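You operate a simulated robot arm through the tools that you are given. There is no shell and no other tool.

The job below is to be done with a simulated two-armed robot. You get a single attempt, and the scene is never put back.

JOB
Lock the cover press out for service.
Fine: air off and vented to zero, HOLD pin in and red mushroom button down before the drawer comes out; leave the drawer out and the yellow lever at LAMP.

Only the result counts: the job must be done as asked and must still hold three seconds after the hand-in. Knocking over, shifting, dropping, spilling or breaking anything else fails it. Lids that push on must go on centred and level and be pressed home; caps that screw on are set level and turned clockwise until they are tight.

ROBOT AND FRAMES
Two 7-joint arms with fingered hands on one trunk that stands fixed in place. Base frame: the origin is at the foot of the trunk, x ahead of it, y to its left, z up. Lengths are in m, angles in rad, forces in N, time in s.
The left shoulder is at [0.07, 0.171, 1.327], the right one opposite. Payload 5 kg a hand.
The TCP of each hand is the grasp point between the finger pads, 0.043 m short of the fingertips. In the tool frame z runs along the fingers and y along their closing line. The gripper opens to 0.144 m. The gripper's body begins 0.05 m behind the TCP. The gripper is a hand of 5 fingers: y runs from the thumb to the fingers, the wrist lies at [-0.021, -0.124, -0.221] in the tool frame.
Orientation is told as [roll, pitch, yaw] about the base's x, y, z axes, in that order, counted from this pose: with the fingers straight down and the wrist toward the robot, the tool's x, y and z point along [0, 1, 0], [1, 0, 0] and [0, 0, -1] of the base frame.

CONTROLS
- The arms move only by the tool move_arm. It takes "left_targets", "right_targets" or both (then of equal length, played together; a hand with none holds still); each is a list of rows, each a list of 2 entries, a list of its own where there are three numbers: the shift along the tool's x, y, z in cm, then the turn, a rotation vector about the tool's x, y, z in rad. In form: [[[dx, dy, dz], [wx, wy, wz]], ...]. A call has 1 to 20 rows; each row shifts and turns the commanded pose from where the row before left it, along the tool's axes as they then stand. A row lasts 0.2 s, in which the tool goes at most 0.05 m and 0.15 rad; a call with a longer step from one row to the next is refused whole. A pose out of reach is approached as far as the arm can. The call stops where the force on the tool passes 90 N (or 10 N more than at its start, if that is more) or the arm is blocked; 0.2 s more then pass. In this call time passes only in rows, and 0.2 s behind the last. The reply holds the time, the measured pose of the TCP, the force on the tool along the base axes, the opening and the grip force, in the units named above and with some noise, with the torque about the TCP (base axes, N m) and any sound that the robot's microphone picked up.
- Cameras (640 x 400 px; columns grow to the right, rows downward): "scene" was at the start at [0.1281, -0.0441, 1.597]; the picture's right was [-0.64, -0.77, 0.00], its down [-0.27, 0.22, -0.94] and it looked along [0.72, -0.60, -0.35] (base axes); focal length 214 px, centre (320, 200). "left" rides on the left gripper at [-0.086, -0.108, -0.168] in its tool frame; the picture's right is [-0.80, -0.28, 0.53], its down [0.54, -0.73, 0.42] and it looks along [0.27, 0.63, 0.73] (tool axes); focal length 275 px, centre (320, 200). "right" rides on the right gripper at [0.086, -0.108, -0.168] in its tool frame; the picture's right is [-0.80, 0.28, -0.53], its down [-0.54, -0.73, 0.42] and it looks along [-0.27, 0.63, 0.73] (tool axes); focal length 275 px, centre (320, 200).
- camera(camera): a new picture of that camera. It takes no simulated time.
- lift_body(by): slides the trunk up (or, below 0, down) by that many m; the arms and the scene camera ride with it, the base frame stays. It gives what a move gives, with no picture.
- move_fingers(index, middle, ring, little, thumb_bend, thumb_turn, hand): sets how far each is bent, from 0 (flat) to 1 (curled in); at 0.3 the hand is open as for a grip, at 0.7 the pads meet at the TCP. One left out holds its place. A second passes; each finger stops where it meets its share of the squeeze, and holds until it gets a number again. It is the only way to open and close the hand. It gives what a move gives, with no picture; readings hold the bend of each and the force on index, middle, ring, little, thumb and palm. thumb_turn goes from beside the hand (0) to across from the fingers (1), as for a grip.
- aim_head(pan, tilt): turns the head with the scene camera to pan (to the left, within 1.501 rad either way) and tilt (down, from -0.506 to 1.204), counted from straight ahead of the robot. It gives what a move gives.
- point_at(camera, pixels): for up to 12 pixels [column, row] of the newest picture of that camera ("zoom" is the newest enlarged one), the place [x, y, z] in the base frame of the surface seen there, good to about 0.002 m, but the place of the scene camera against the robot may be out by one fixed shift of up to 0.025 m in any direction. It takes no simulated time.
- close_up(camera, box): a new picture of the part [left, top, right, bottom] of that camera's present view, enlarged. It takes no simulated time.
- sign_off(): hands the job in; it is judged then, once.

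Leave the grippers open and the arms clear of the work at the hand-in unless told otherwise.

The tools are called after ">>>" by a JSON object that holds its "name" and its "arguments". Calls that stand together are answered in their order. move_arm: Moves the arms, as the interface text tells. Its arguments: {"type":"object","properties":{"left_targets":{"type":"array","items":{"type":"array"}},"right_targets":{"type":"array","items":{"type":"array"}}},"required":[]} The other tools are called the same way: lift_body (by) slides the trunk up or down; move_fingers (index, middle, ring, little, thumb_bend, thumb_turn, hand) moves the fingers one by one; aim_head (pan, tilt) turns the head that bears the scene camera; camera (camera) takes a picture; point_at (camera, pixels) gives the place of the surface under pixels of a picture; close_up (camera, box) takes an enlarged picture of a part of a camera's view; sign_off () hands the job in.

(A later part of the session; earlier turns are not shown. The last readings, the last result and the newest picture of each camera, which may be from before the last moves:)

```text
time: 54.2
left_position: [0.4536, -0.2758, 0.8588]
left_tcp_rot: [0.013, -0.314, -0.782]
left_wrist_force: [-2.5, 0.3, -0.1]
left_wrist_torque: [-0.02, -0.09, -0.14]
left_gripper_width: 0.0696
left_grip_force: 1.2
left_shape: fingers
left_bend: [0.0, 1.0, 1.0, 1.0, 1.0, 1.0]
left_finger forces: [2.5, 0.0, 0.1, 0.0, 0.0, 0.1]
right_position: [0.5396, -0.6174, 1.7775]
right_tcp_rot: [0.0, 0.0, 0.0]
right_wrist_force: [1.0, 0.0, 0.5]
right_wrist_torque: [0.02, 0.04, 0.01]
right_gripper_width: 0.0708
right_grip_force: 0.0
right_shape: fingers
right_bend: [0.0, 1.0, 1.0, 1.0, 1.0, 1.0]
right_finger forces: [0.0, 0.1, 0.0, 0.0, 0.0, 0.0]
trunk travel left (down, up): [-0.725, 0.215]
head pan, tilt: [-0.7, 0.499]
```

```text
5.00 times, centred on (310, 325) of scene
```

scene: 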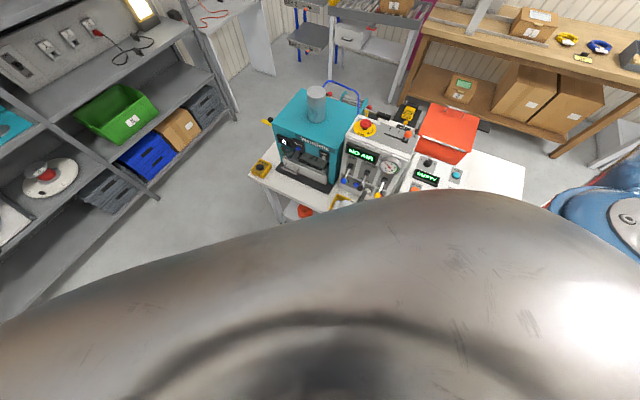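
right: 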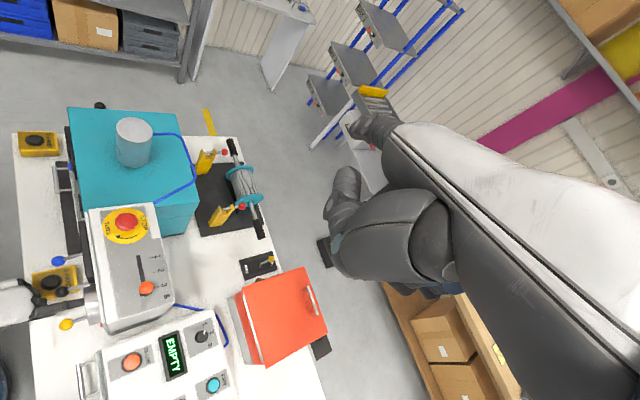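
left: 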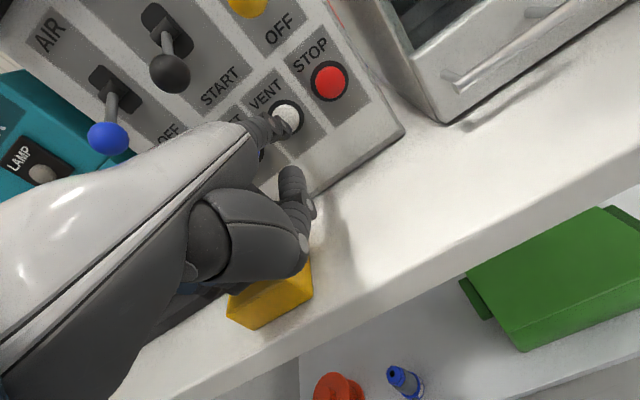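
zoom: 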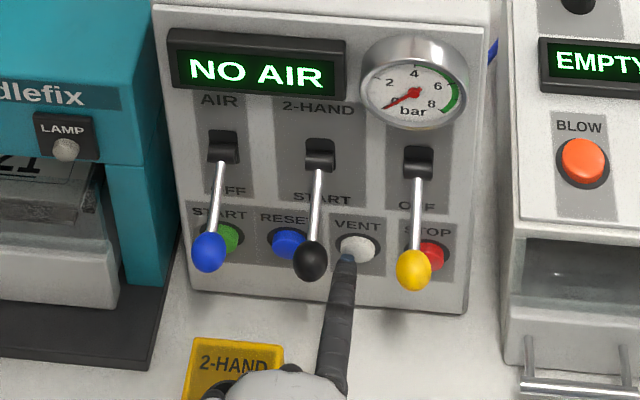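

The needle is now close to 0. I'll hold VENT 2 s more and read again.

>>> {"name": "move_arm", "arguments": {"left_targets": [[[0, 0, 0], [0, 0, 0]], [[0, 0, 0], [0, 0, 0]], [[0, 0, 0], [0, 0, 0]], [[0, 0, 0], [0, 0, 0]], [[0, 0, 0], [0, 0, 0]], [[0, 0, 0], [0, 0, 0]], [[0, 0, 0], [0, 0, 0]], [[0, 0, 0], [0, 0, 0]], [[0, 0, 0], [0, 0, 0]], [[0, 0, 0], [0, 0, 0]]]}}

>>> {"name": "close_up", "arguments": {"camera": "scene", "box": [305, 288, 335, 318]}}

```text
time: 56.4
left_position: [0.4546, -0.2767, 0.8587]
left_tcp_rot: [0.011, -0.314, -0.783]
left_wrist_force: [-1.8, 2.0, 0.8]
left_wrist_torque: [-0.09, -0.13, -0.06]
left_gripper_width: 0.0697
left_grip_force: 1.3
left_shape: fingers
left_bend: [0.0, 1.0, 1.0, 1.0, 1.0, 1.0]
left_finger forces: [2.2, 0.0, 0.1, 0.1, 0.0, 0.0]
right_position: [0.5398, -0.6188, 1.7775]
right_tcp_rot: [-0.001, 0.0, 0.001]
right_wrist_force: [-0.2, 0.3, 0.3]
right_wrist_torque: [0.03, 0.02, -0.01]
right_gripper_width: 0.071
right_grip_force: 0.1
right_shape: fingers
right_bend: [0.0, 1.0, 1.0, 1.0, 1.0, 1.0]
right_finger forces: [0.0, 0.1, 0.0, 0.0, 0.0, 0.0]
trunk travel left (down, up): [-0.725, 0.215]
head pan, tilt: [-0.7, 0.499]
```

```text
13.33 times, centred on (320, 303) of scene
```

zoom: 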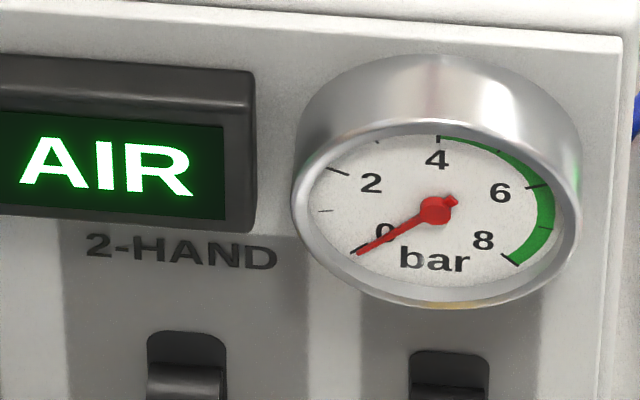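

The needle stands exactly at 0. Now I withdraw the finger straight back 10 cm, and see that the arm tracks freely again.

>>> {"name": "move_arm", "arguments": {"left_targets": [[[0, -0.946, -0.324], [0, 0, 0]], [[0, -2.0, -0.68], [0, 0, 0]], [[0, -3.0, -1.03], [0, 0, 0]], [[0, -3.5, -1.2], [0, 0, 0]], [[0, 0, 0], [0, 0, 0]]]}}

>>> {"name": "camera", "arguments": {"camera": "left"}}

>>> {"name": "close_up", "arguments": {"camera": "scene", "box": [260, 270, 360, 400]}}

```text
time: 57.6
left_position: [0.3815, -0.2208, 0.8696]
left_tcp_rot: [-0.002, -0.327, -0.779]
left_wrist_force: [1.0, -0.3, -0.3]
left_wrist_torque: [-0.03, -0.05, 0.01]
left_gripper_width: 0.0703
left_grip_force: 0.0
left_shape: fingers
left_bend: [0.0, 1.0, 1.0, 1.0, 1.0, 1.0]
left_finger forces: [0.0, 0.0, 0.0, 0.1, 0.0, 0.0]
right_position: [0.5396, -0.619, 1.7774]
right_tcp_rot: [0.0, 0.0, -0.001]
right_wrist_force: [1.2, -1.0, -0.6]
right_wrist_torque: [0.03, 0.02, 0.0]
right_gripper_width: 0.0709
right_grip_force: 0.1
right_shape: fingers
right_bend: [0.0, 1.0, 1.0, 1.0, 1.0, 1.0]
right_finger forces: [0.0, 0.0, 0.0, 0.0, 0.1, 0.0]
trunk travel left (down, up): [-0.725, 0.215]
head pan, tilt: [-0.7, 0.499]
```

```text
taken
```

left: 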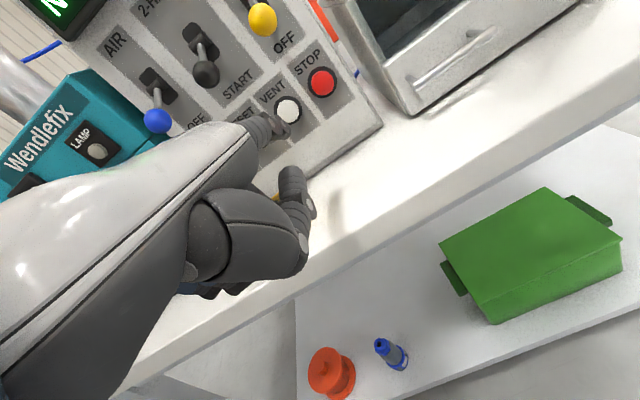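

```text
3.08 times, centred on (310, 335) of scene
```

zoom: 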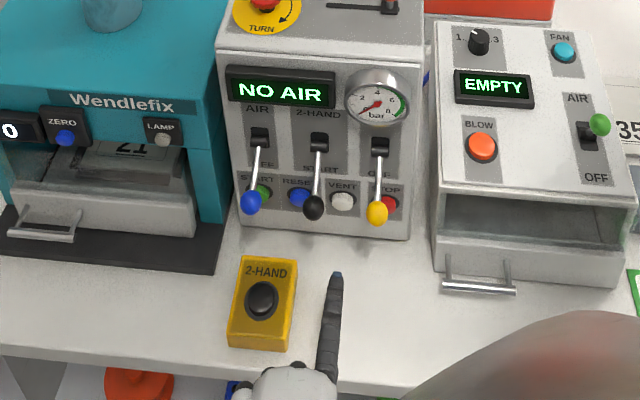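

Tracking is exact again and nothing has moved. Now the yellow lever: I'll shift the hand 5 cm right (tool -x) and 2.5 cm up, staying in front of the levers, so the index lines up below the yellow ball.

>>> {"name": "move_arm", "arguments": {"left_targets": [[[-2.55, 0.4, -1.2], [0, 0, 0]], [[-2.55, 0.4, -1.2], [0, 0, 0]], [[0, 0, 0], [0, 0, 0]]]}}

>>> {"name": "camera", "arguments": {"camera": "left"}}

>>> {"name": "close_up", "arguments": {"camera": "scene", "box": [260, 270, 360, 400]}}

```text
time: 58.6
left_position: [0.368, -0.233, 0.8895]
left_tcp_rot: [0.031, -0.328, -0.794]
left_wrist_force: [0.7, -0.1, 0.4]
left_wrist_torque: [0.05, -0.02, 0.03]
left_gripper_width: 0.0702
left_grip_force: 0.0
left_shape: fingers
left_bend: [0.0, 1.0, 1.0, 1.0, 1.0, 1.0]
left_finger forces: [0.1, 0.1, 0.1, 0.1, 0.1, 0.0]
right_position: [0.5469, -0.6071, 1.7814]
right_tcp_rot: [-0.008, 0.007, -0.004]
right_wrist_force: [-2.3, -3.2, 0.9]
right_wrist_torque: [0.18, -0.19, -0.05]
right_gripper_width: 0.0709
right_grip_force: 0.1
right_shape: fingers
right_bend: [0.0, 1.0, 1.0, 1.0, 1.0, 1.0]
right_finger forces: [0.1, 0.0, 0.0, 0.0, 0.1, 0.1]
trunk travel left (down, up): [-0.725, 0.215]
head pan, tilt: [-0.7, 0.499]
stopped in row 3 (left hand): the arm was blocked; the commanded pose is now the measured one
```

```text
taken
```

left: 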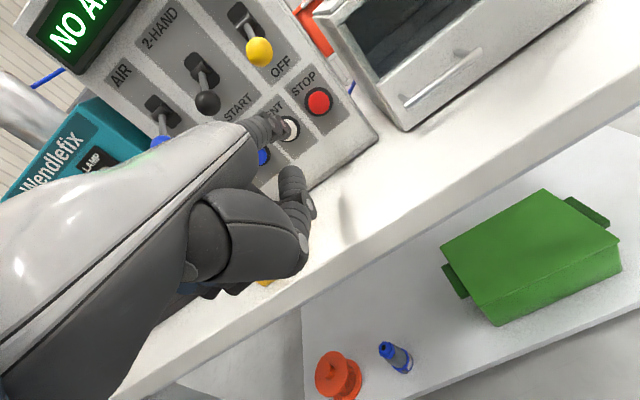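

```text
3.08 times, centred on (310, 335) of scene
```

zoom: 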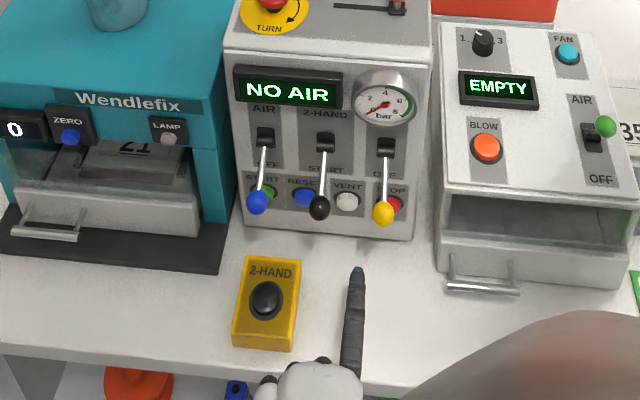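

The arm got blocked (I felt the whole body being nudged), so this cross-body pose is no good. I'll move the left hand back left 5 cm and away from there.

>>> {"name": "move_arm", "arguments": {"left_targets": [[[2.0, 0, 0], [0, 0, 0]], [[3.0, 0, 0], [0, 0, 0]], [[0, 0, 0], [0, 0, 0]]]}}

>>> {"name": "aim_head", "arguments": {"pan": 0.3, "tilt": 1.2}}

>>> {"name": "camera", "arguments": {"camera": "scene"}}

```text
time: 59.4
left_position: [0.3957, -0.206, 0.8915]
left_tcp_rot: [0.017, -0.328, -0.787]
left_wrist_force: [0.9, 1.0, 0.0]
left_wrist_torque: [-0.05, 0.07, -0.01]
left_gripper_width: 0.0702
left_grip_force: 0.0
left_shape: fingers
left_bend: [0.0, 1.0, 1.0, 1.0, 1.0, 1.0]
left_finger forces: [0.0, 0.1, 0.0, 0.0, 0.0, 0.1]
right_position: [0.5465, -0.61, 1.7775]
right_tcp_rot: [-0.005, 0.003, 0.001]
right_wrist_force: [1.8, 0.3, -0.7]
right_wrist_torque: [-0.07, 0.07, -0.03]
right_gripper_width: 0.0708
right_grip_force: 0.1
right_shape: fingers
right_bend: [0.0, 1.0, 1.0, 1.0, 1.0, 1.0]
right_finger forces: [0.1, 0.0, 0.0, 0.1, 0.1, 0.1]
trunk travel left (down, up): [-0.725, 0.215]
head pan, tilt: [-0.7, 0.499]
```

```text
time: 60.7
left_position: [0.3926, -0.2092, 0.892]
left_tcp_rot: [0.025, -0.326, -0.791]
left_wrist_force: [-0.2, 0.9, 0.1]
left_wrist_torque: [-0.01, 0.01, 0.0]
left_gripper_width: 0.0703
left_grip_force: 0.0
left_shape: fingers
left_bend: [0.0, 1.0, 1.0, 1.0, 1.0, 1.0]
left_finger forces: [0.0, 0.1, 0.1, 0.1, 0.1, 0.0]
right_position: [0.5408, -0.6177, 1.7781]
right_tcp_rot: [0.0, 0.0, -0.002]
right_wrist_force: [1.0, 0.5, 0.2]
right_wrist_torque: [0.0, 0.02, -0.02]
right_gripper_width: 0.0711
right_grip_force: 0.2
right_shape: fingers
right_bend: [0.0, 1.0, 1.0, 1.0, 1.0, 1.0]
right_finger forces: [0.0, 0.0, 0.0, 0.0, 0.0, 0.0]
trunk travel left (down, up): [-0.725, 0.215]
head pan, tilt: [0.3, 1.201]
```

```text
taken
```

scene: 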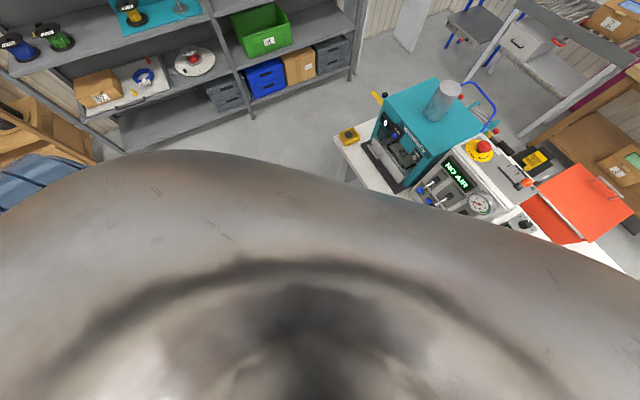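

The chest hides the arm from the head. I'll lift the left hand up and to the left to free it fully.

>>> {"name": "move_arm", "arguments": {"left_targets": [[[3, 1.3, -3.8], [0, 0, 0]], [[3, 1.3, -3.8], [0, 0, 0]], [[3, 1.3, -3.8], [0, 0, 0]], [[3, 1.3, -3.8], [0, 0, 0]], [[3, 1.3, -3.8], [0, 0, 0]]]}}

>>> {"name": "aim_head", "arguments": {"pan": -0.6, "tilt": 0.6}}

>>> {"name": "camera", "arguments": {"camera": "scene"}}

>>> {"name": "camera", "arguments": {"camera": "left"}}

```text
refused: row 1 steps farther than a row can; nothing moved
```

```text
time: 61.9
left_position: [0.3916, -0.2114, 0.8915]
left_tcp_rot: [0.026, -0.327, -0.79]
left_wrist_force: [0.9, 0.4, -0.3]
left_wrist_torque: [0.01, 0.0, 0.05]
left_gripper_width: 0.0702
left_grip_force: 0.1
left_shape: fingers
left_bend: [0.0, 1.0, 1.0, 1.0, 1.0, 1.0]
left_finger forces: [0.1, 0.0, 0.0, 0.0, 0.0, 0.1]
right_position: [0.5384, -0.6191, 1.777]
right_tcp_rot: [0.001, 0.001, -0.004]
right_wrist_force: [-0.1, -0.3, 0.2]
right_wrist_torque: [-0.03, 0.01, -0.01]
right_gripper_width: 0.0711
right_grip_force: 0.0
right_shape: fingers
right_bend: [0.0, 1.0, 1.0, 1.0, 1.0, 1.0]
right_finger forces: [0.0, 0.0, 0.0, 0.0, 0.1, 0.0]
trunk travel left (down, up): [-0.725, 0.215]
head pan, tilt: [-0.6, 0.6]
```

```text
taken
```

scene: 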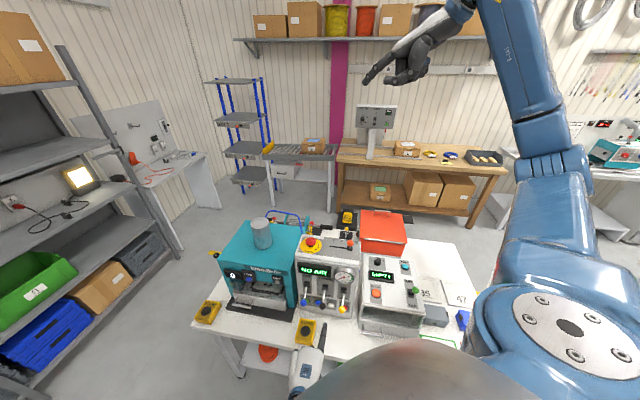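

```text
taken
```

left: 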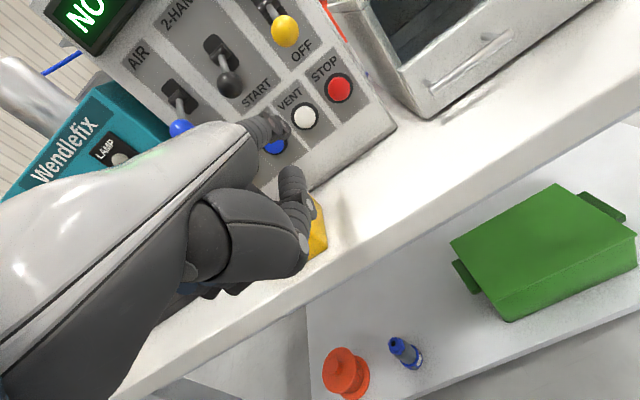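

That row was just over the limit; I repeat it slightly shorter to lift the hand up and left.

>>> {"name": "move_arm", "arguments": {"left_targets": [[[2.5, 1.2, -3.6], [0, 0, 0]], [[2.5, 1.2, -3.6], [0, 0, 0]], [[2.5, 1.2, -3.6], [0, 0, 0]], [[2.5, 1.2, -3.6], [0, 0, 0]], [[2.5, 1.2, -3.6], [0, 0, 0]], [[0, 0, 0], [0, 0, 0]]]}}

>>> {"name": "camera", "arguments": {"camera": "scene"}}

>>> {"name": "camera", "arguments": {"camera": "left"}}

```text
time: 63.3
left_position: [0.477, -0.1234, 1.0851]
left_tcp_rot: [0.024, -0.33, -0.79]
left_wrist_force: [0.5, -0.4, 0.1]
left_wrist_torque: [0.01, 0.0, -0.03]
left_gripper_width: 0.0705
left_grip_force: 0.1
left_shape: fingers
left_bend: [0.0, 1.0, 1.0, 1.0, 1.0, 1.0]
left_finger forces: [0.0, 0.1, 0.0, 0.0, 0.0, 0.0]
right_position: [0.5399, -0.6198, 1.7775]
right_tcp_rot: [-0.001, 0.001, -0.001]
right_wrist_force: [0.2, -0.4, 0.8]
right_wrist_torque: [0.04, -0.01, -0.01]
right_gripper_width: 0.0708
right_grip_force: 0.2
right_shape: fingers
right_bend: [0.0, 1.0, 1.0, 1.0, 1.0, 1.0]
right_finger forces: [0.1, 0.0, 0.0, 0.0, 0.1, 0.1]
trunk travel left (down, up): [-0.725, 0.215]
head pan, tilt: [-0.6, 0.6]
```

```text
taken
```

scene: 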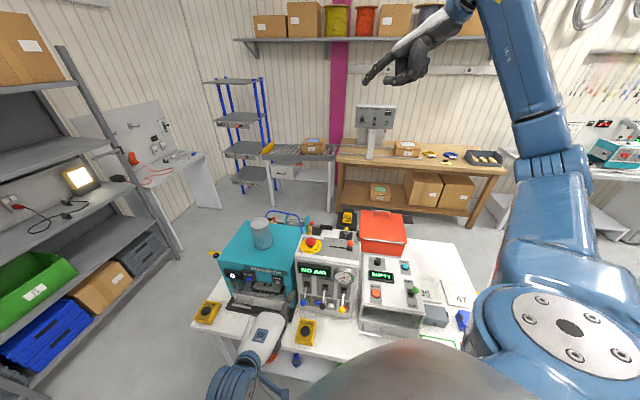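

```text
taken
```

left: 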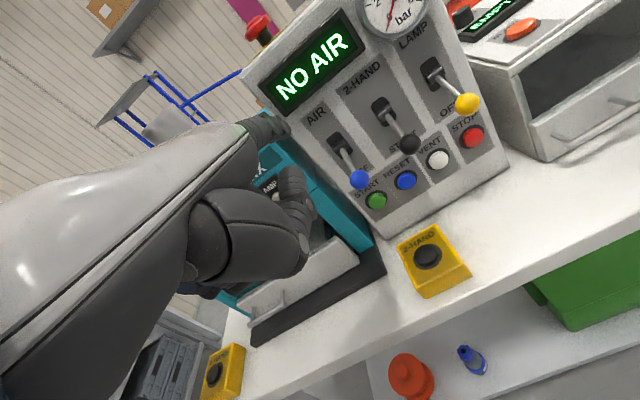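

Free again and everything visible. Next the HOLD pin: I'll take the left hand up and over to the left side of the table (still raised), then lower the trunk so the arm can reach it.

>>> {"name": "move_arm", "arguments": {"left_targets": [[[0, 1.62, -4.7], [0, 0, 0]], [[0, 1.62, -4.7], [0, 0, 0]], [[0, 1.62, -4.7], [0, 0, 0]], [[0, 1.62, -4.7], [0, 0, 0]], [[4.47, 0.07, -1.08], [0, 0, 0]], [[4.47, 0.07, -1.08], [0, 0, 0]], [[4.47, 0.07, -1.08], [0, 0, 0]], [[4.47, 0.07, -1.08], [0, 0, 0]], [[4.47, 0.07, -1.08], [0, 0, 0]], [[4.47, 0.07, -1.08], [0, 0, 0]], [[4.47, 0.07, -1.08], [0, 0, 0]], [[4.47, 0.07, -1.08], [0, 0, 0]], [[4.47, 0.07, -1.08], [0, 0, 0]], [[4.47, 0.07, -1.08], [0, 0, 0]], [[4.47, 0.07, -1.08], [0, 0, 0]]]}}

>>> {"name": "lift_body", "arguments": {"by": -0.3}}

>>> {"name": "camera", "arguments": {"camera": "left"}}

>>> {"name": "camera", "arguments": {"camera": "scene"}}

```text
time: 66.5
left_position: [0.7975, 0.2424, 1.4087]
left_tcp_rot: [0.022, -0.328, -0.789]
left_wrist_force: [0.0, -0.2, -0.1]
left_wrist_torque: [-0.03, 0.04, -0.01]
left_gripper_width: 0.0702
left_grip_force: 0.1
left_shape: fingers
left_bend: [0.0, 1.0, 1.0, 1.0, 1.0, 1.0]
left_finger forces: [0.0, 0.0, 0.0, 0.0, 0.0, 0.0]
right_position: [0.5394, -0.6175, 1.7767]
right_tcp_rot: [-0.001, 0.003, 0.0]
right_wrist_force: [-0.1, -0.3, 0.5]
right_wrist_torque: [-0.03, -0.02, -0.02]
right_gripper_width: 0.0708
right_grip_force: 0.0
right_shape: fingers
right_bend: [0.0, 1.0, 1.0, 1.0, 1.0, 1.0]
right_finger forces: [0.0, 0.1, 0.0, 0.1, 0.0, 0.0]
trunk travel left (down, up): [-0.725, 0.215]
head pan, tilt: [-0.6, 0.6]
```

```text
time: 69.5
left_position: [0.7952, 0.2406, 1.1092]
left_tcp_rot: [0.024, -0.329, -0.791]
left_wrist_force: [-0.2, -0.4, 0.6]
left_wrist_torque: [0.02, -0.05, -0.01]
left_gripper_width: 0.0703
left_grip_force: 0.1
left_shape: fingers
left_bend: [0.0, 1.0, 1.0, 1.0, 1.0, 1.0]
left_finger forces: [0.0, 0.1, 0.0, 0.0, 0.1, 0.0]
right_position: [0.5384, -0.6191, 1.4783]
right_tcp_rot: [-0.001, 0.001, 0.0]
right_wrist_force: [0.1, 0.0, 0.6]
right_wrist_torque: [0.0, 0.0, 0.02]
right_gripper_width: 0.071
right_grip_force: 0.0
right_shape: fingers
right_bend: [0.0, 1.0, 1.0, 1.0, 1.0, 1.0]
right_finger forces: [0.1, 0.0, 0.0, 0.0, 0.0, 0.0]
trunk travel left (down, up): [-0.425, 0.515]
head pan, tilt: [-0.6, 0.6]
```

```text
taken
```

left: 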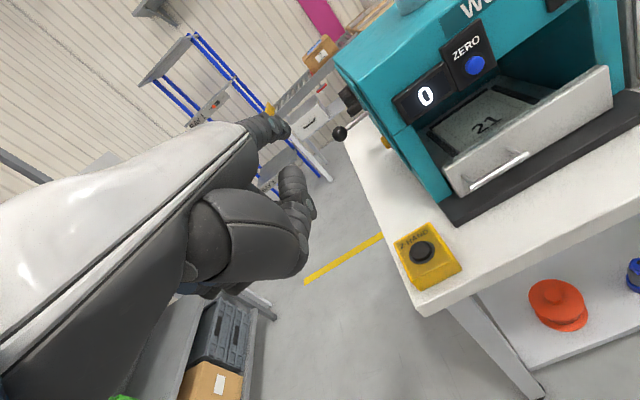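

```text
taken
```

scene: 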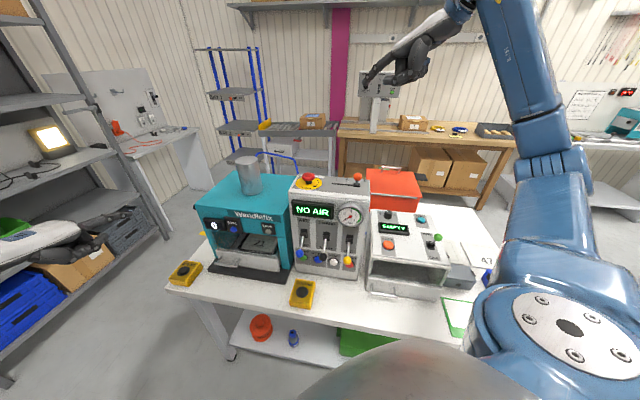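

The pin's ball shows at (340,133) in the left picture, as does the drawer handle. I'll measure both.

>>> {"name": "close_up", "arguments": {"camera": "left", "box": [300, 60, 620, 300]}}

>>> {"name": "point_at", "arguments": {"camera": "left", "pixels": [[340, 133], [386, 141], [352, 125], [475, 187], [500, 169], [526, 153], [465, 190], [612, 92], [605, 67], [470, 193], [422, 252], [430, 110]]}}

```text
1.67 times, centred on (460, 180) of left
```

zoom: 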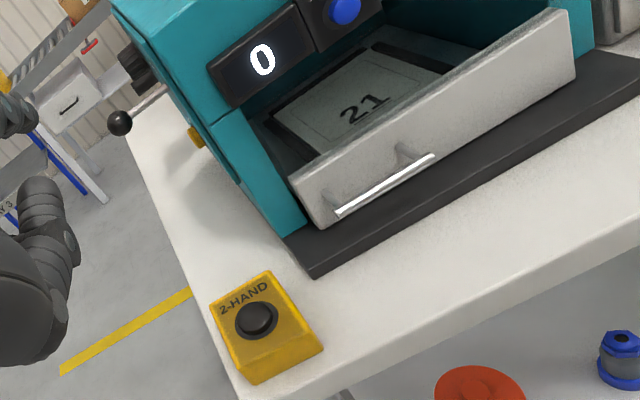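

```text
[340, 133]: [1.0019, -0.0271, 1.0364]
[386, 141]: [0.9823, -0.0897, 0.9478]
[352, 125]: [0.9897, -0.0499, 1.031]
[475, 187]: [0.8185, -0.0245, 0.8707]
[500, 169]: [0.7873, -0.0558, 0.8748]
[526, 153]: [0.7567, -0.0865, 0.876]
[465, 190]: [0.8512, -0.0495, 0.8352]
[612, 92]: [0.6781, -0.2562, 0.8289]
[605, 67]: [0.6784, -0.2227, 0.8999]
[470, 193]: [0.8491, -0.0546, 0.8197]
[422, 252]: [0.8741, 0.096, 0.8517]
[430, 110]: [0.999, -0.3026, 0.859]
```

Pin ball centre ≈ (1.013, -0.033, 1.030); drawer handle bar centre ≈ (0.787, -0.056, 0.872) running along the press front. I'll bring the index forward alongside the pin ball, about 3 cm outside of it.

>>> {"name": "move_arm", "arguments": {"left_targets": [[[0.45, 2.79, 3.05], [0, 0, 0]], [[0.45, 2.79, 3.05], [0, 0, 0]], [[0.45, 2.79, 3.05], [0, 0, 0]], [[0.45, 2.79, 3.05], [0, 0, 0]], [[0.45, 2.79, 3.05], [0, 0, 0]], [[0.45, 2.79, 3.05], [0, 0, 0]], [[0.45, 2.79, 3.05], [0, 0, 0]], [[0, 0, 0], [0, 0, 0]]]}}

>>> {"name": "camera", "arguments": {"camera": "left"}}

>>> {"name": "camera", "arguments": {"camera": "scene"}}

```text
time: 71.3
left_position: [1.0018, 0.0878, 0.969]
left_tcp_rot: [0.026, -0.327, -0.791]
left_wrist_force: [-0.1, -1.3, -0.5]
left_wrist_torque: [-0.01, 0.02, 0.03]
left_gripper_width: 0.0705
left_grip_force: 0.0
left_shape: fingers
left_bend: [0.0, 1.0, 1.0, 1.0, 1.0, 1.0]
left_finger forces: [0.0, 0.0, 0.1, 0.1, 0.1, 0.0]
right_position: [0.5389, -0.6182, 1.4781]
right_tcp_rot: [0.0, 0.0, -0.003]
right_wrist_force: [0.1, 0.1, 0.3]
right_wrist_torque: [-0.05, -0.03, -0.04]
right_gripper_width: 0.071
right_grip_force: 0.0
right_shape: fingers
right_bend: [0.0, 1.0, 1.0, 1.0, 1.0, 1.0]
right_finger forces: [0.0, 0.1, 0.1, 0.0, 0.1, 0.1]
trunk travel left (down, up): [-0.425, 0.515]
head pan, tilt: [-0.6, 0.6]
```

```text
taken
```

left: 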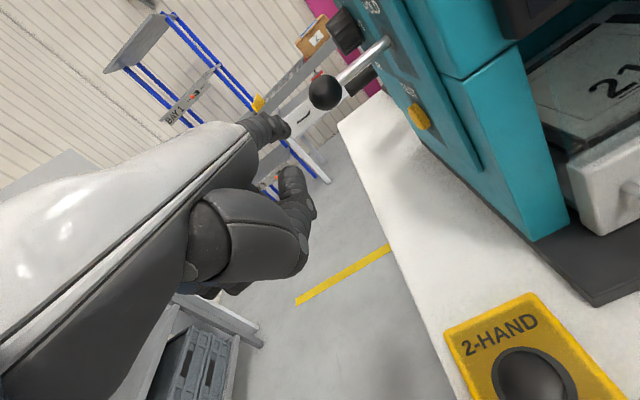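

```text
taken
```

scene: 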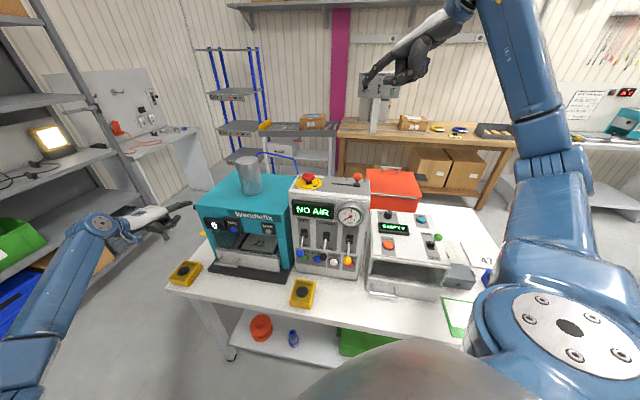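

The index is beside the pin ball (325,92). I'll measure ball, rod, root and index here.

>>> {"name": "point_at", "arguments": {"camera": "left", "pixels": [[325, 92], [360, 68], [385, 43], [286, 128], [283, 122], [276, 117], [264, 122], [419, 116], [348, 32], [291, 175], [440, 150]]}}

>>> {"name": "close_up", "arguments": {"camera": "left", "box": [230, 0, 470, 180]}}

```text
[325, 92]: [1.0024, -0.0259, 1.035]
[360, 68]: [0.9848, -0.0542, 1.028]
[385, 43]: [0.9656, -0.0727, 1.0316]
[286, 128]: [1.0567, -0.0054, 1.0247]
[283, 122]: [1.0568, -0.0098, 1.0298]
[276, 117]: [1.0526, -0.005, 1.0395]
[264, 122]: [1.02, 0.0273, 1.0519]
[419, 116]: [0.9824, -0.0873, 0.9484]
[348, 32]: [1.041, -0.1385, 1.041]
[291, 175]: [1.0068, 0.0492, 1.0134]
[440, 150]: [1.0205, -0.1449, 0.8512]
```

```text
2.22 times, centred on (350, 90) of left
```

zoom: 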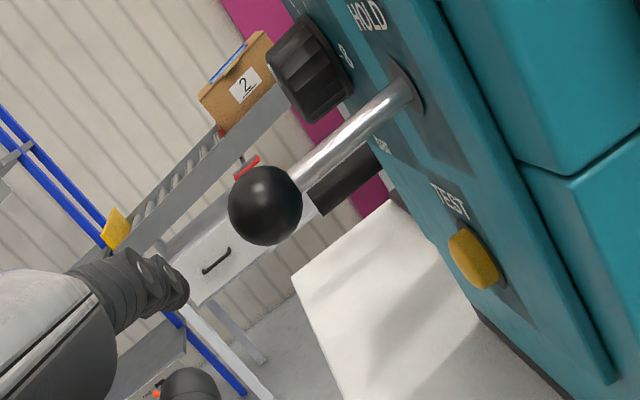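

Ball centre (1.012, -0.035, 1.031), index centre about 6 cm outward of it at the same height. I'll push along tool -x (straight into the press side) 5.5 cm in small rows.

>>> {"name": "move_arm", "arguments": {"left_targets": [[[-1.5, 0, 0], [0, 0, 0]], [[-1.5, 0, 0], [0, 0, 0]], [[-0.7, 0, 0], [0, 0, 0]], [[-0.6, 0, 0], [0, 0, 0]], [[-0.6, 0, 0], [0, 0, 0]], [[-0.6, 0, 0], [0, 0, 0]]]}}

>>> {"name": "camera", "arguments": {"camera": "left"}}

```text
time: 72.7
left_position: [0.962, 0.0463, 0.9685]
left_tcp_rot: [0.023, -0.327, -0.793]
left_wrist_force: [0.8, -0.5, 0.8]
left_wrist_torque: [-0.01, 0.03, 0.03]
left_gripper_width: 0.0707
left_grip_force: 0.1
left_shape: fingers
left_bend: [0.0, 1.0, 1.0, 1.0, 1.0, 1.0]
left_finger forces: [0.0, 0.1, 0.1, 0.0, 0.1, 0.0]
right_position: [0.5398, -0.6186, 1.4777]
right_tcp_rot: [-0.001, -0.001, -0.002]
right_wrist_force: [-0.2, -0.4, 1.2]
right_wrist_torque: [0.04, 0.0, 0.02]
right_gripper_width: 0.0707
right_grip_force: 0.1
right_shape: fingers
right_bend: [0.0, 1.0, 1.0, 1.0, 1.0, 1.0]
right_finger forces: [0.0, 0.0, 0.1, 0.0, 0.0, 0.0]
trunk travel left (down, up): [-0.425, 0.515]
head pan, tilt: [-0.6, 0.6]
```

```text
taken
```

left: 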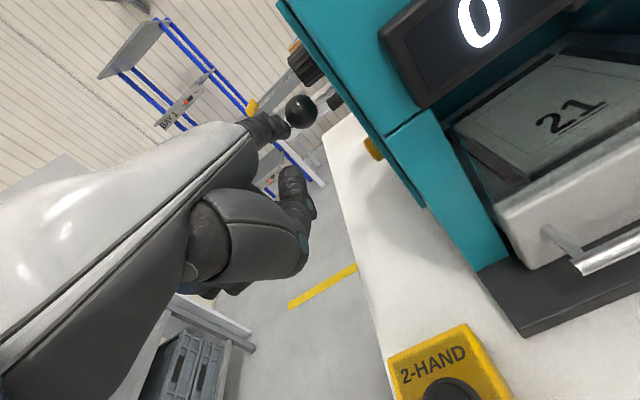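

No force yet; the ball shows at (300,112). I'll measure again.

>>> {"name": "close_up", "arguments": {"camera": "left", "box": [230, 60, 390, 180]}}

>>> {"name": "point_at", "arguments": {"camera": "left", "pixels": [[303, 112], [283, 122], [288, 126], [276, 117], [335, 100], [374, 148]]}}

```text
3.33 times, centred on (310, 120) of left
```

zoom: 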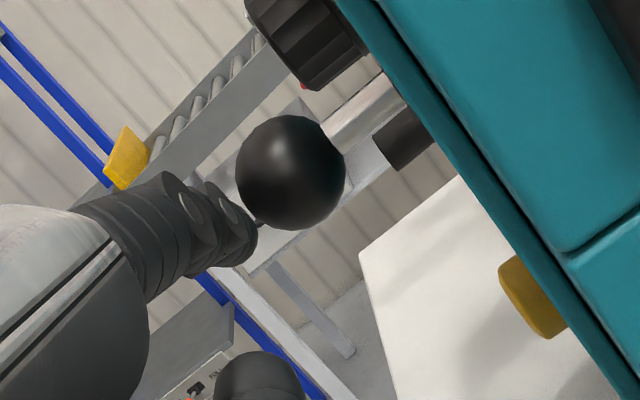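

```text
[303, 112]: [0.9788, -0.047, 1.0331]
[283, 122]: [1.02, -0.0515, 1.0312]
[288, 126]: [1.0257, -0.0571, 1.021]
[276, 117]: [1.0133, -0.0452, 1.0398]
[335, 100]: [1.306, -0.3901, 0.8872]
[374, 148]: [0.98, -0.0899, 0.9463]
```

The ball has gone in about 3 cm with hardly any force, with ~2 cm left to the plate. I'll keep pushing in 4 mm rows to feel for the end stop.

>>> {"name": "move_arm", "arguments": {"left_targets": [[[-0.4, 0, 0], [0, 0, 0]], [[-0.4, 0, 0], [0, 0, 0]], [[-0.4, 0, 0], [0, 0, 0]]]}}

>>> {"name": "close_up", "arguments": {"camera": "left", "box": [230, 60, 390, 180]}}

>>> {"name": "camera", "arguments": {"camera": "left"}}

>>> {"name": "point_at", "arguments": {"camera": "left", "pixels": [[303, 112], [298, 115], [308, 110]]}}

```text
time: 73.5
left_position: [0.9547, 0.0396, 0.9688]
left_tcp_rot: [0.023, -0.328, -0.789]
left_wrist_force: [1.7, 1.8, 0.0]
left_wrist_torque: [-0.07, 0.14, 0.21]
left_gripper_width: 0.0706
left_grip_force: 1.0
left_shape: fingers
left_bend: [0.0, 1.0, 1.0, 1.0, 1.0, 1.0]
left_finger forces: [2.1, 0.1, 0.0, 0.0, 0.1, 0.1]
right_position: [0.5397, -0.6176, 1.4771]
right_tcp_rot: [0.0, 0.001, -0.002]
right_wrist_force: [0.5, 0.6, 0.1]
right_wrist_torque: [0.0, 0.0, -0.01]
right_gripper_width: 0.0711
right_grip_force: 0.0
right_shape: fingers
right_bend: [0.0, 1.0, 1.0, 1.0, 1.0, 1.0]
right_finger forces: [0.0, 0.0, 0.0, 0.0, 0.0, 0.0]
trunk travel left (down, up): [-0.425, 0.515]
head pan, tilt: [-0.6, 0.6]
```

```text
3.33 times, centred on (310, 120) of left
```

zoom: 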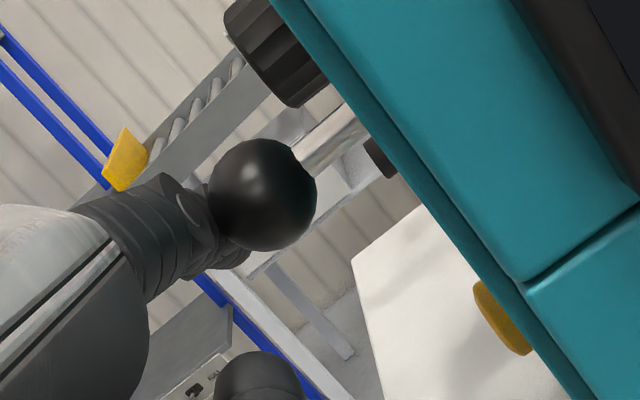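

```text
taken
```

left: 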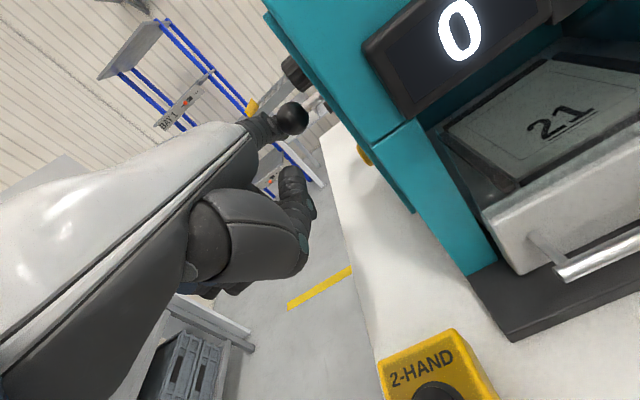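

```text
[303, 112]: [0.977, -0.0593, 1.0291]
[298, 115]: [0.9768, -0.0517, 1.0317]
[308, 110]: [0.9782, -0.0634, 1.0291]
```

Contact at last (2 N): the rod is still showing. I'll measure at the ball's true centre pixel (293,118).

>>> {"name": "point_at", "arguments": {"camera": "left", "pixels": [[293, 118], [296, 112], [310, 103], [318, 98], [285, 125], [280, 118]]}}

```text
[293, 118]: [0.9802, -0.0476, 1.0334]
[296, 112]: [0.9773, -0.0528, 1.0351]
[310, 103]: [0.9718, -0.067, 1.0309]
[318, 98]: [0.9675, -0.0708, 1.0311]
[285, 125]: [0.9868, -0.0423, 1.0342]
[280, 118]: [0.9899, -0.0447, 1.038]
```

The ball centre is now about 3 cm from the plate (it was 6). I'll push on in 4 mm rows and listen for a click or a hard stop.

>>> {"name": "move_arm", "arguments": {"left_targets": [[[-0.4, 0, 0], [0, 0, 0]], [[-0.4, 0, 0], [0, 0, 0]], [[-0.4, 0, 0], [0, 0, 0]], [[0, 0, 0], [0, 0, 0]]]}}

>>> {"name": "camera", "arguments": {"camera": "left"}}

>>> {"name": "close_up", "arguments": {"camera": "left", "box": [230, 60, 390, 180]}}

```text
time: 74.5
left_position: [0.9462, 0.0338, 0.967]
left_tcp_rot: [0.023, -0.327, -0.787]
left_wrist_force: [12.4, 11.6, 1.8]
left_wrist_torque: [-0.92, 0.69, 1.6]
left_gripper_width: 0.0715
left_grip_force: 8.7
left_shape: fingers
left_bend: [0.0, 1.0, 1.0, 1.0, 1.0, 1.0]
left_finger forces: [16.7, 0.0, 0.0, 0.0, 0.0, 0.0]
right_position: [0.5417, -0.6182, 1.477]
right_tcp_rot: [-0.003, 0.003, 0.0]
right_wrist_force: [0.5, 0.4, 0.5]
right_wrist_torque: [0.01, 0.01, 0.0]
right_gripper_width: 0.0713
right_grip_force: 0.0
right_shape: fingers
right_bend: [0.0, 1.0, 1.0, 1.0, 1.0, 1.0]
right_finger forces: [0.1, 0.0, 0.0, 0.0, 0.0, 0.1]
trunk travel left (down, up): [-0.425, 0.515]
head pan, tilt: [-0.6, 0.6]
```

```text
taken
```

left: 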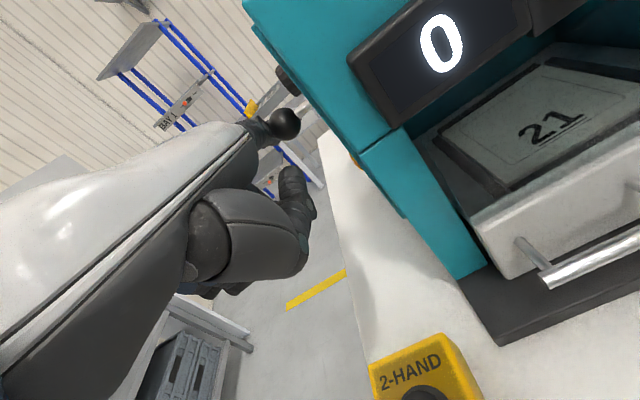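

```text
3.33 times, centred on (310, 120) of left
```

zoom: 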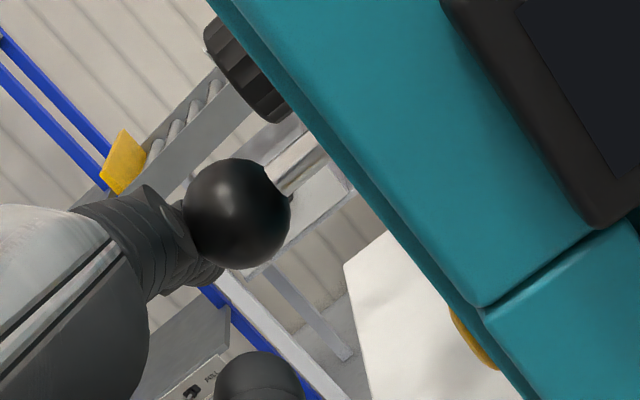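

16.7 N now, straight along the pin. I'll measure where the ball is.

>>> {"name": "point_at", "arguments": {"camera": "left", "pixels": [[283, 124], [288, 120], [305, 106], [300, 110], [312, 101], [345, 140]]}}

```text
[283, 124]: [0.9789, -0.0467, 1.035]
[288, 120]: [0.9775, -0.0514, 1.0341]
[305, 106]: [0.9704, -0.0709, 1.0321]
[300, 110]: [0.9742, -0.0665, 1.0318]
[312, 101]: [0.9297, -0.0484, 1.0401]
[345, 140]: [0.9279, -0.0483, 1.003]
```

The ball hasn't moved under 17 N, so it seems to be at its inner stop (about 3 cm in from where it began). I'll back the finger off and look again at pin and display.

>>> {"name": "move_arm", "arguments": {"left_targets": [[[1.5, 0, 0], [0, 0, 0]], [[3, 0, 0], [0, 0, 0]], [[3, 0, 0], [0, 0, 0]]]}}

>>> {"name": "camera", "arguments": {"camera": "left"}}

>>> {"name": "close_up", "arguments": {"camera": "scene", "box": [190, 160, 380, 290]}}

>>> {"name": "close_up", "arguments": {"camera": "left", "box": [260, 0, 480, 180]}}

```text
time: 75.3
left_position: [0.9985, 0.0842, 0.9684]
left_tcp_rot: [0.022, -0.324, -0.79]
left_wrist_force: [0.3, -0.2, -0.4]
left_wrist_torque: [-0.02, 0.0, -0.01]
left_gripper_width: 0.0703
left_grip_force: 0.1
left_shape: fingers
left_bend: [0.0, 1.0, 1.0, 1.0, 1.0, 1.0]
left_finger forces: [0.0, 0.0, 0.1, 0.0, 0.1, 0.0]
right_position: [0.5418, -0.6173, 1.4767]
right_tcp_rot: [0.001, 0.002, 0.002]
right_wrist_force: [0.5, 0.6, -0.4]
right_wrist_torque: [0.01, 0.01, -0.01]
right_gripper_width: 0.071
right_grip_force: 0.1
right_shape: fingers
right_bend: [0.0, 1.0, 1.0, 1.0, 1.0, 1.0]
right_finger forces: [0.0, 0.0, 0.0, 0.1, 0.0, 0.0]
trunk travel left (down, up): [-0.425, 0.515]
head pan, tilt: [-0.6, 0.6]
```

```text
taken
```

left: 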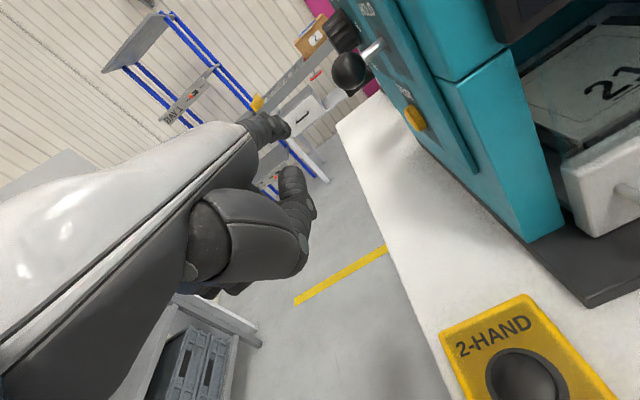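

```text
3.08 times, centred on (285, 225) of scene
```

zoom: 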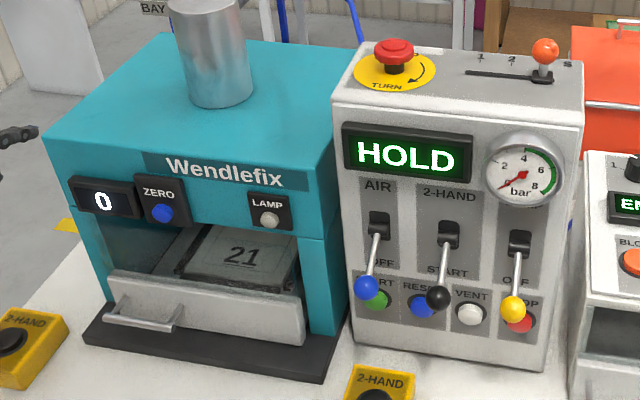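

```text
2.22 times, centred on (370, 90) of left
```

zoom: 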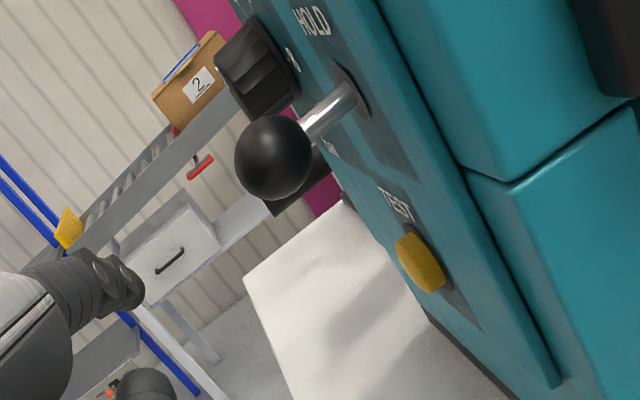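

The display now says HOLD: the pin is in. Next the red mushroom with the right hand's index from above; I'll look through the right camera to fix its centre.

>>> {"name": "camera", "arguments": {"camera": "right"}}

>>> {"name": "close_up", "arguments": {"camera": "right", "box": [60, 150, 240, 330]}}

```text
taken
```

right: 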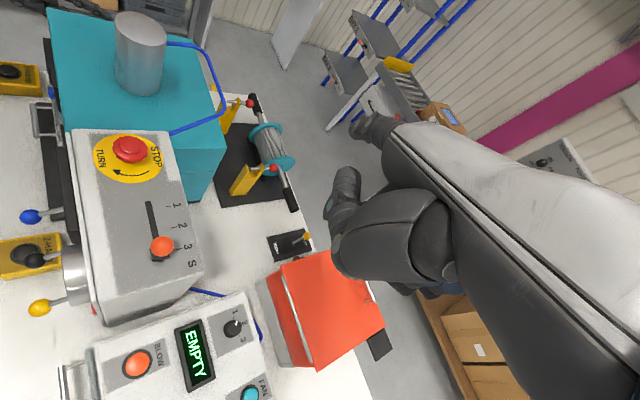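

```text
2.22 times, centred on (150, 240) of right
```

zoom: 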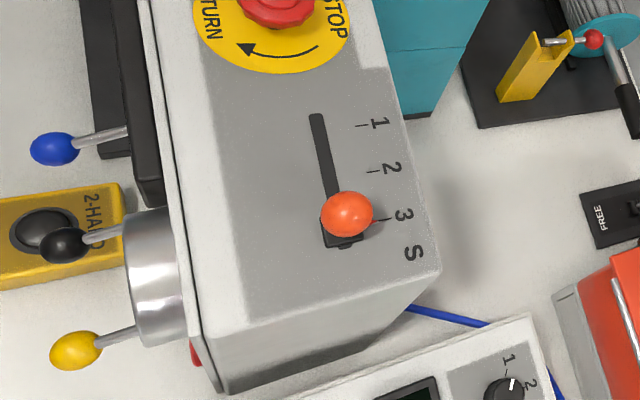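

The mushroom is at (129,148) in the right picture. I'll measure its top and rim.

>>> {"name": "point_at", "arguments": {"camera": "right", "pixels": [[129, 147], [115, 147], [145, 150], [130, 138], [130, 158], [104, 165], [160, 245], [135, 240], [38, 307], [138, 363]]}}

```text
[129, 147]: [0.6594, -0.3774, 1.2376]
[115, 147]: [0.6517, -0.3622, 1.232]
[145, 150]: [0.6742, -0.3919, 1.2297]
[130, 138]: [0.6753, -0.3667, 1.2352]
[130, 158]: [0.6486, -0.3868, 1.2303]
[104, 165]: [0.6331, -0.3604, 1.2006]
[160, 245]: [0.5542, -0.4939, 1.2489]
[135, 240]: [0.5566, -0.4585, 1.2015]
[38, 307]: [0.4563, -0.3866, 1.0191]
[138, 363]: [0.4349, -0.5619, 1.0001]
```

Mushroom centre ≈ (0.661, -0.377), top z ≈ 1.238. I'll bring the right hand over it at TCP z≈1.40 and tilt the index to point nearly straight down.

>>> {"name": "move_arm", "arguments": {"right_targets": [[[4.46, 0.18, 1.5], [0, 0, 0]], [[4.46, 0.18, 1.5], [0, 0, 0]], [[4.46, 0.18, 1.5], [0, 0, 0]], [[4.46, 0.18, 1.5], [0, 0, 0]], [[4.46, 0.18, 1.5], [0, 0, 0]], [[0, 0, 0], [0.12, 0, 0]], [[0, 0, 0], [0.12, 0, 0]], [[0, 0, 0], [0.12, 0, 0]], [[0, 0, 0], [0.12, 0, 0]], [[0, 0, 0], [0.12, 0, 0]], [[0, 0, 0], [0, 0, 0]]]}}

>>> {"name": "camera", "arguments": {"camera": "right"}}

>>> {"name": "camera", "arguments": {"camera": "scene"}}

```text
time: 77.7
left_position: [0.9975, 0.0843, 0.9693]
left_tcp_rot: [0.025, -0.328, -0.792]
left_wrist_force: [-1.0, 0.1, 0.5]
left_wrist_torque: [0.0, -0.01, -0.01]
left_gripper_width: 0.0705
left_grip_force: 0.1
left_shape: fingers
left_bend: [0.0, 1.0, 1.0, 1.0, 1.0, 1.0]
left_finger forces: [0.0, 0.1, 0.0, 0.1, 0.0, 0.1]
right_position: [0.5488, -0.3965, 1.4023]
right_tcp_rot: [-0.001, 0.601, 0.0]
right_wrist_force: [0.4, 0.1, 0.0]
right_wrist_torque: [0.01, 0.0, -0.02]
right_gripper_width: 0.0709
right_grip_force: 0.1
right_shape: fingers
right_bend: [0.0, 1.0, 1.0, 1.0, 1.0, 1.0]
right_finger forces: [0.1, 0.0, 0.1, 0.0, 0.1, 0.0]
trunk travel left (down, up): [-0.425, 0.515]
head pan, tilt: [-0.6, 0.6]
```

```text
taken
```

right: 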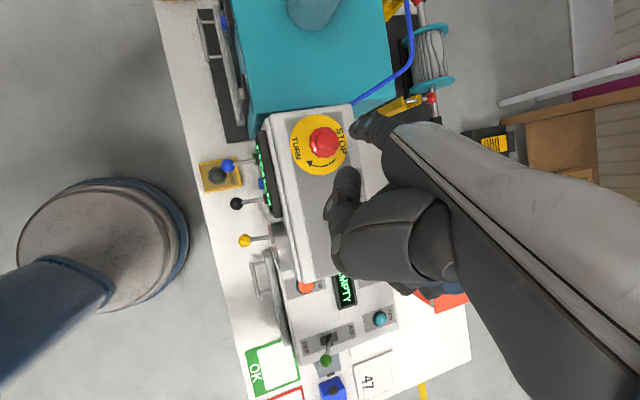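

```text
taken
```

scene: 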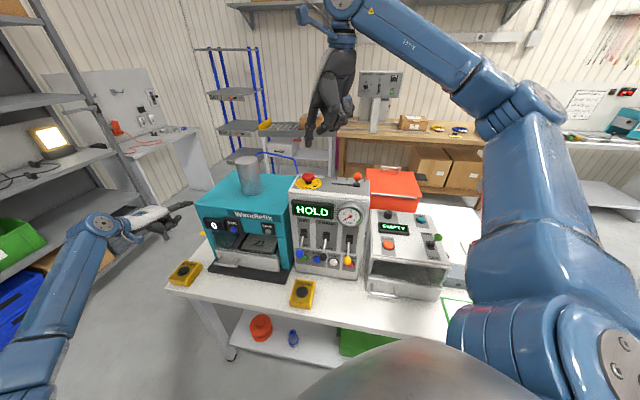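

The index points down near the mushroom (323,142). I'll measure its tip and the mushroom in this picture.

>>> {"name": "close_up", "arguments": {"camera": "right", "box": [280, 80, 420, 220]}}

>>> {"name": "point_at", "arguments": {"camera": "right", "pixels": [[357, 125], [355, 130], [362, 120], [372, 128], [322, 141], [310, 141], [335, 145], [345, 180]]}}

>>> {"name": "close_up", "arguments": {"camera": "scene", "box": [270, 90, 390, 230]}}

```text
2.86 times, centred on (350, 150) of right
```

zoom: 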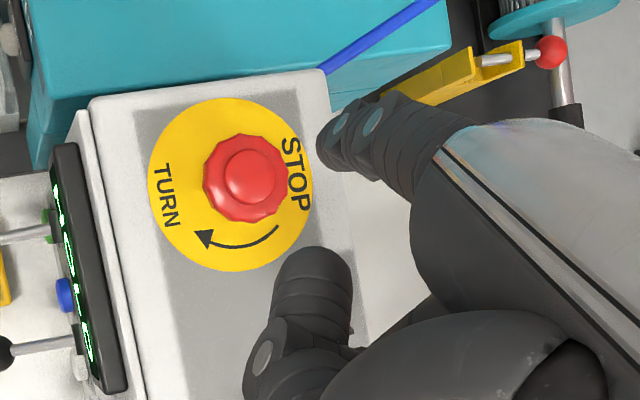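

```text
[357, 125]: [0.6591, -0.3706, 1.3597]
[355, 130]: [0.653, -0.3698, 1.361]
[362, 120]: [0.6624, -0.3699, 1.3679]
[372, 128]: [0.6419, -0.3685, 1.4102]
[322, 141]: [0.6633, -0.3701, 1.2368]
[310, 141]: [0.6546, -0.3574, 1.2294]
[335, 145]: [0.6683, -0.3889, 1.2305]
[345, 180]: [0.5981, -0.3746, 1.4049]
```

```text
2.86 times, centred on (330, 160) of scene
```

zoom: 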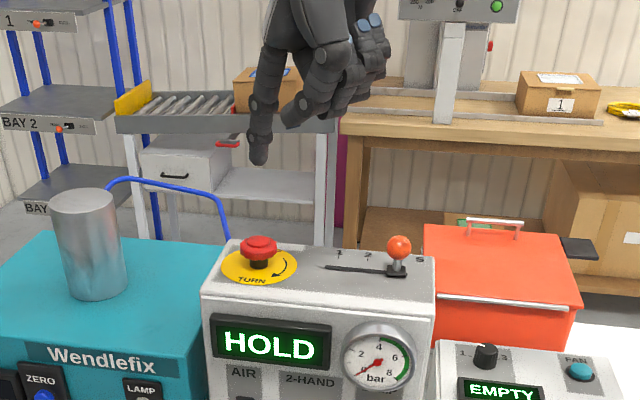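

The tip is right above the mushroom (within ~5 mm). I'll shift 4 mm left, descend 9 cm, and then press by small rows.

>>> {"name": "move_arm", "arguments": {"right_targets": [[[0.4, 2.54, 3.71], [0, 0, 0]], [[0, 2.54, 3.71], [0, 0, 0]], [[0, 0.226, 0.33], [0, 0, 0]], [[0, 0.226, 0.33], [0, 0, 0]], [[0, 0.226, 0.33], [0, 0, 0]], [[0, 0.226, 0.33], [0, 0, 0]]]}}

>>> {"name": "close_up", "arguments": {"camera": "right", "box": [280, 60, 420, 200]}}

>>> {"name": "close_up", "arguments": {"camera": "scene", "box": [270, 130, 390, 230]}}

```text
time: 79.1
left_position: [0.9936, 0.0847, 0.9743]
left_tcp_rot: [0.026, -0.332, -0.792]
left_wrist_force: [0.4, -0.3, 0.5]
left_wrist_torque: [0.01, -0.02, 0.0]
left_gripper_width: 0.0707
left_grip_force: 0.3
left_shape: fingers
left_bend: [0.0, 1.0, 1.0, 1.0, 1.0, 1.0]
left_finger forces: [0.0, 0.1, 0.0, 0.0, 0.0, 0.0]
right_position: [0.5435, -0.3913, 1.3011]
right_tcp_rot: [0.0, 0.592, -0.001]
right_wrist_force: [-9.5, -3.0, 37.6]
right_wrist_torque: [0.57, -4.13, -0.14]
right_gripper_width: 0.0732
right_grip_force: 18.8
right_shape: fingers
right_bend: [0.0, 1.0, 1.0, 1.0, 1.0, 1.0]
right_finger forces: [38.1, 0.0, 0.1, 0.0, 0.0, 0.1]
trunk travel left (down, up): [-0.425, 0.515]
head pan, tilt: [-0.6, 0.6]
```

```text
2.86 times, centred on (350, 130) of right
```

zoom: 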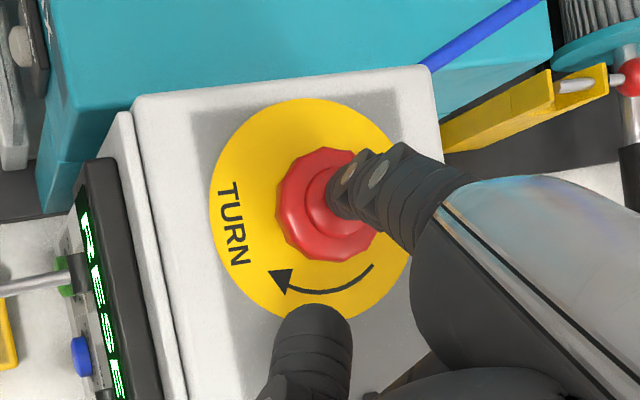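

```text
4.00 times, centred on (330, 180) of scene
```

zoom: 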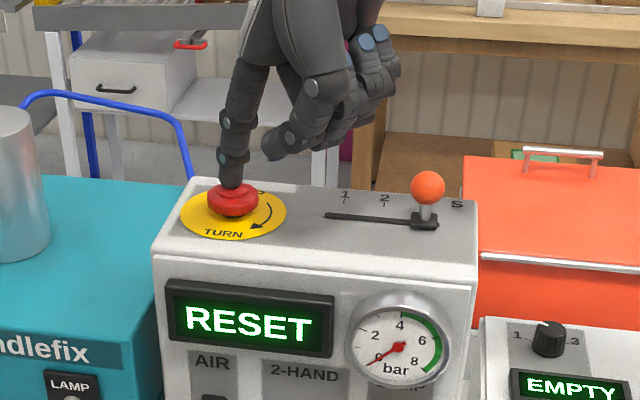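

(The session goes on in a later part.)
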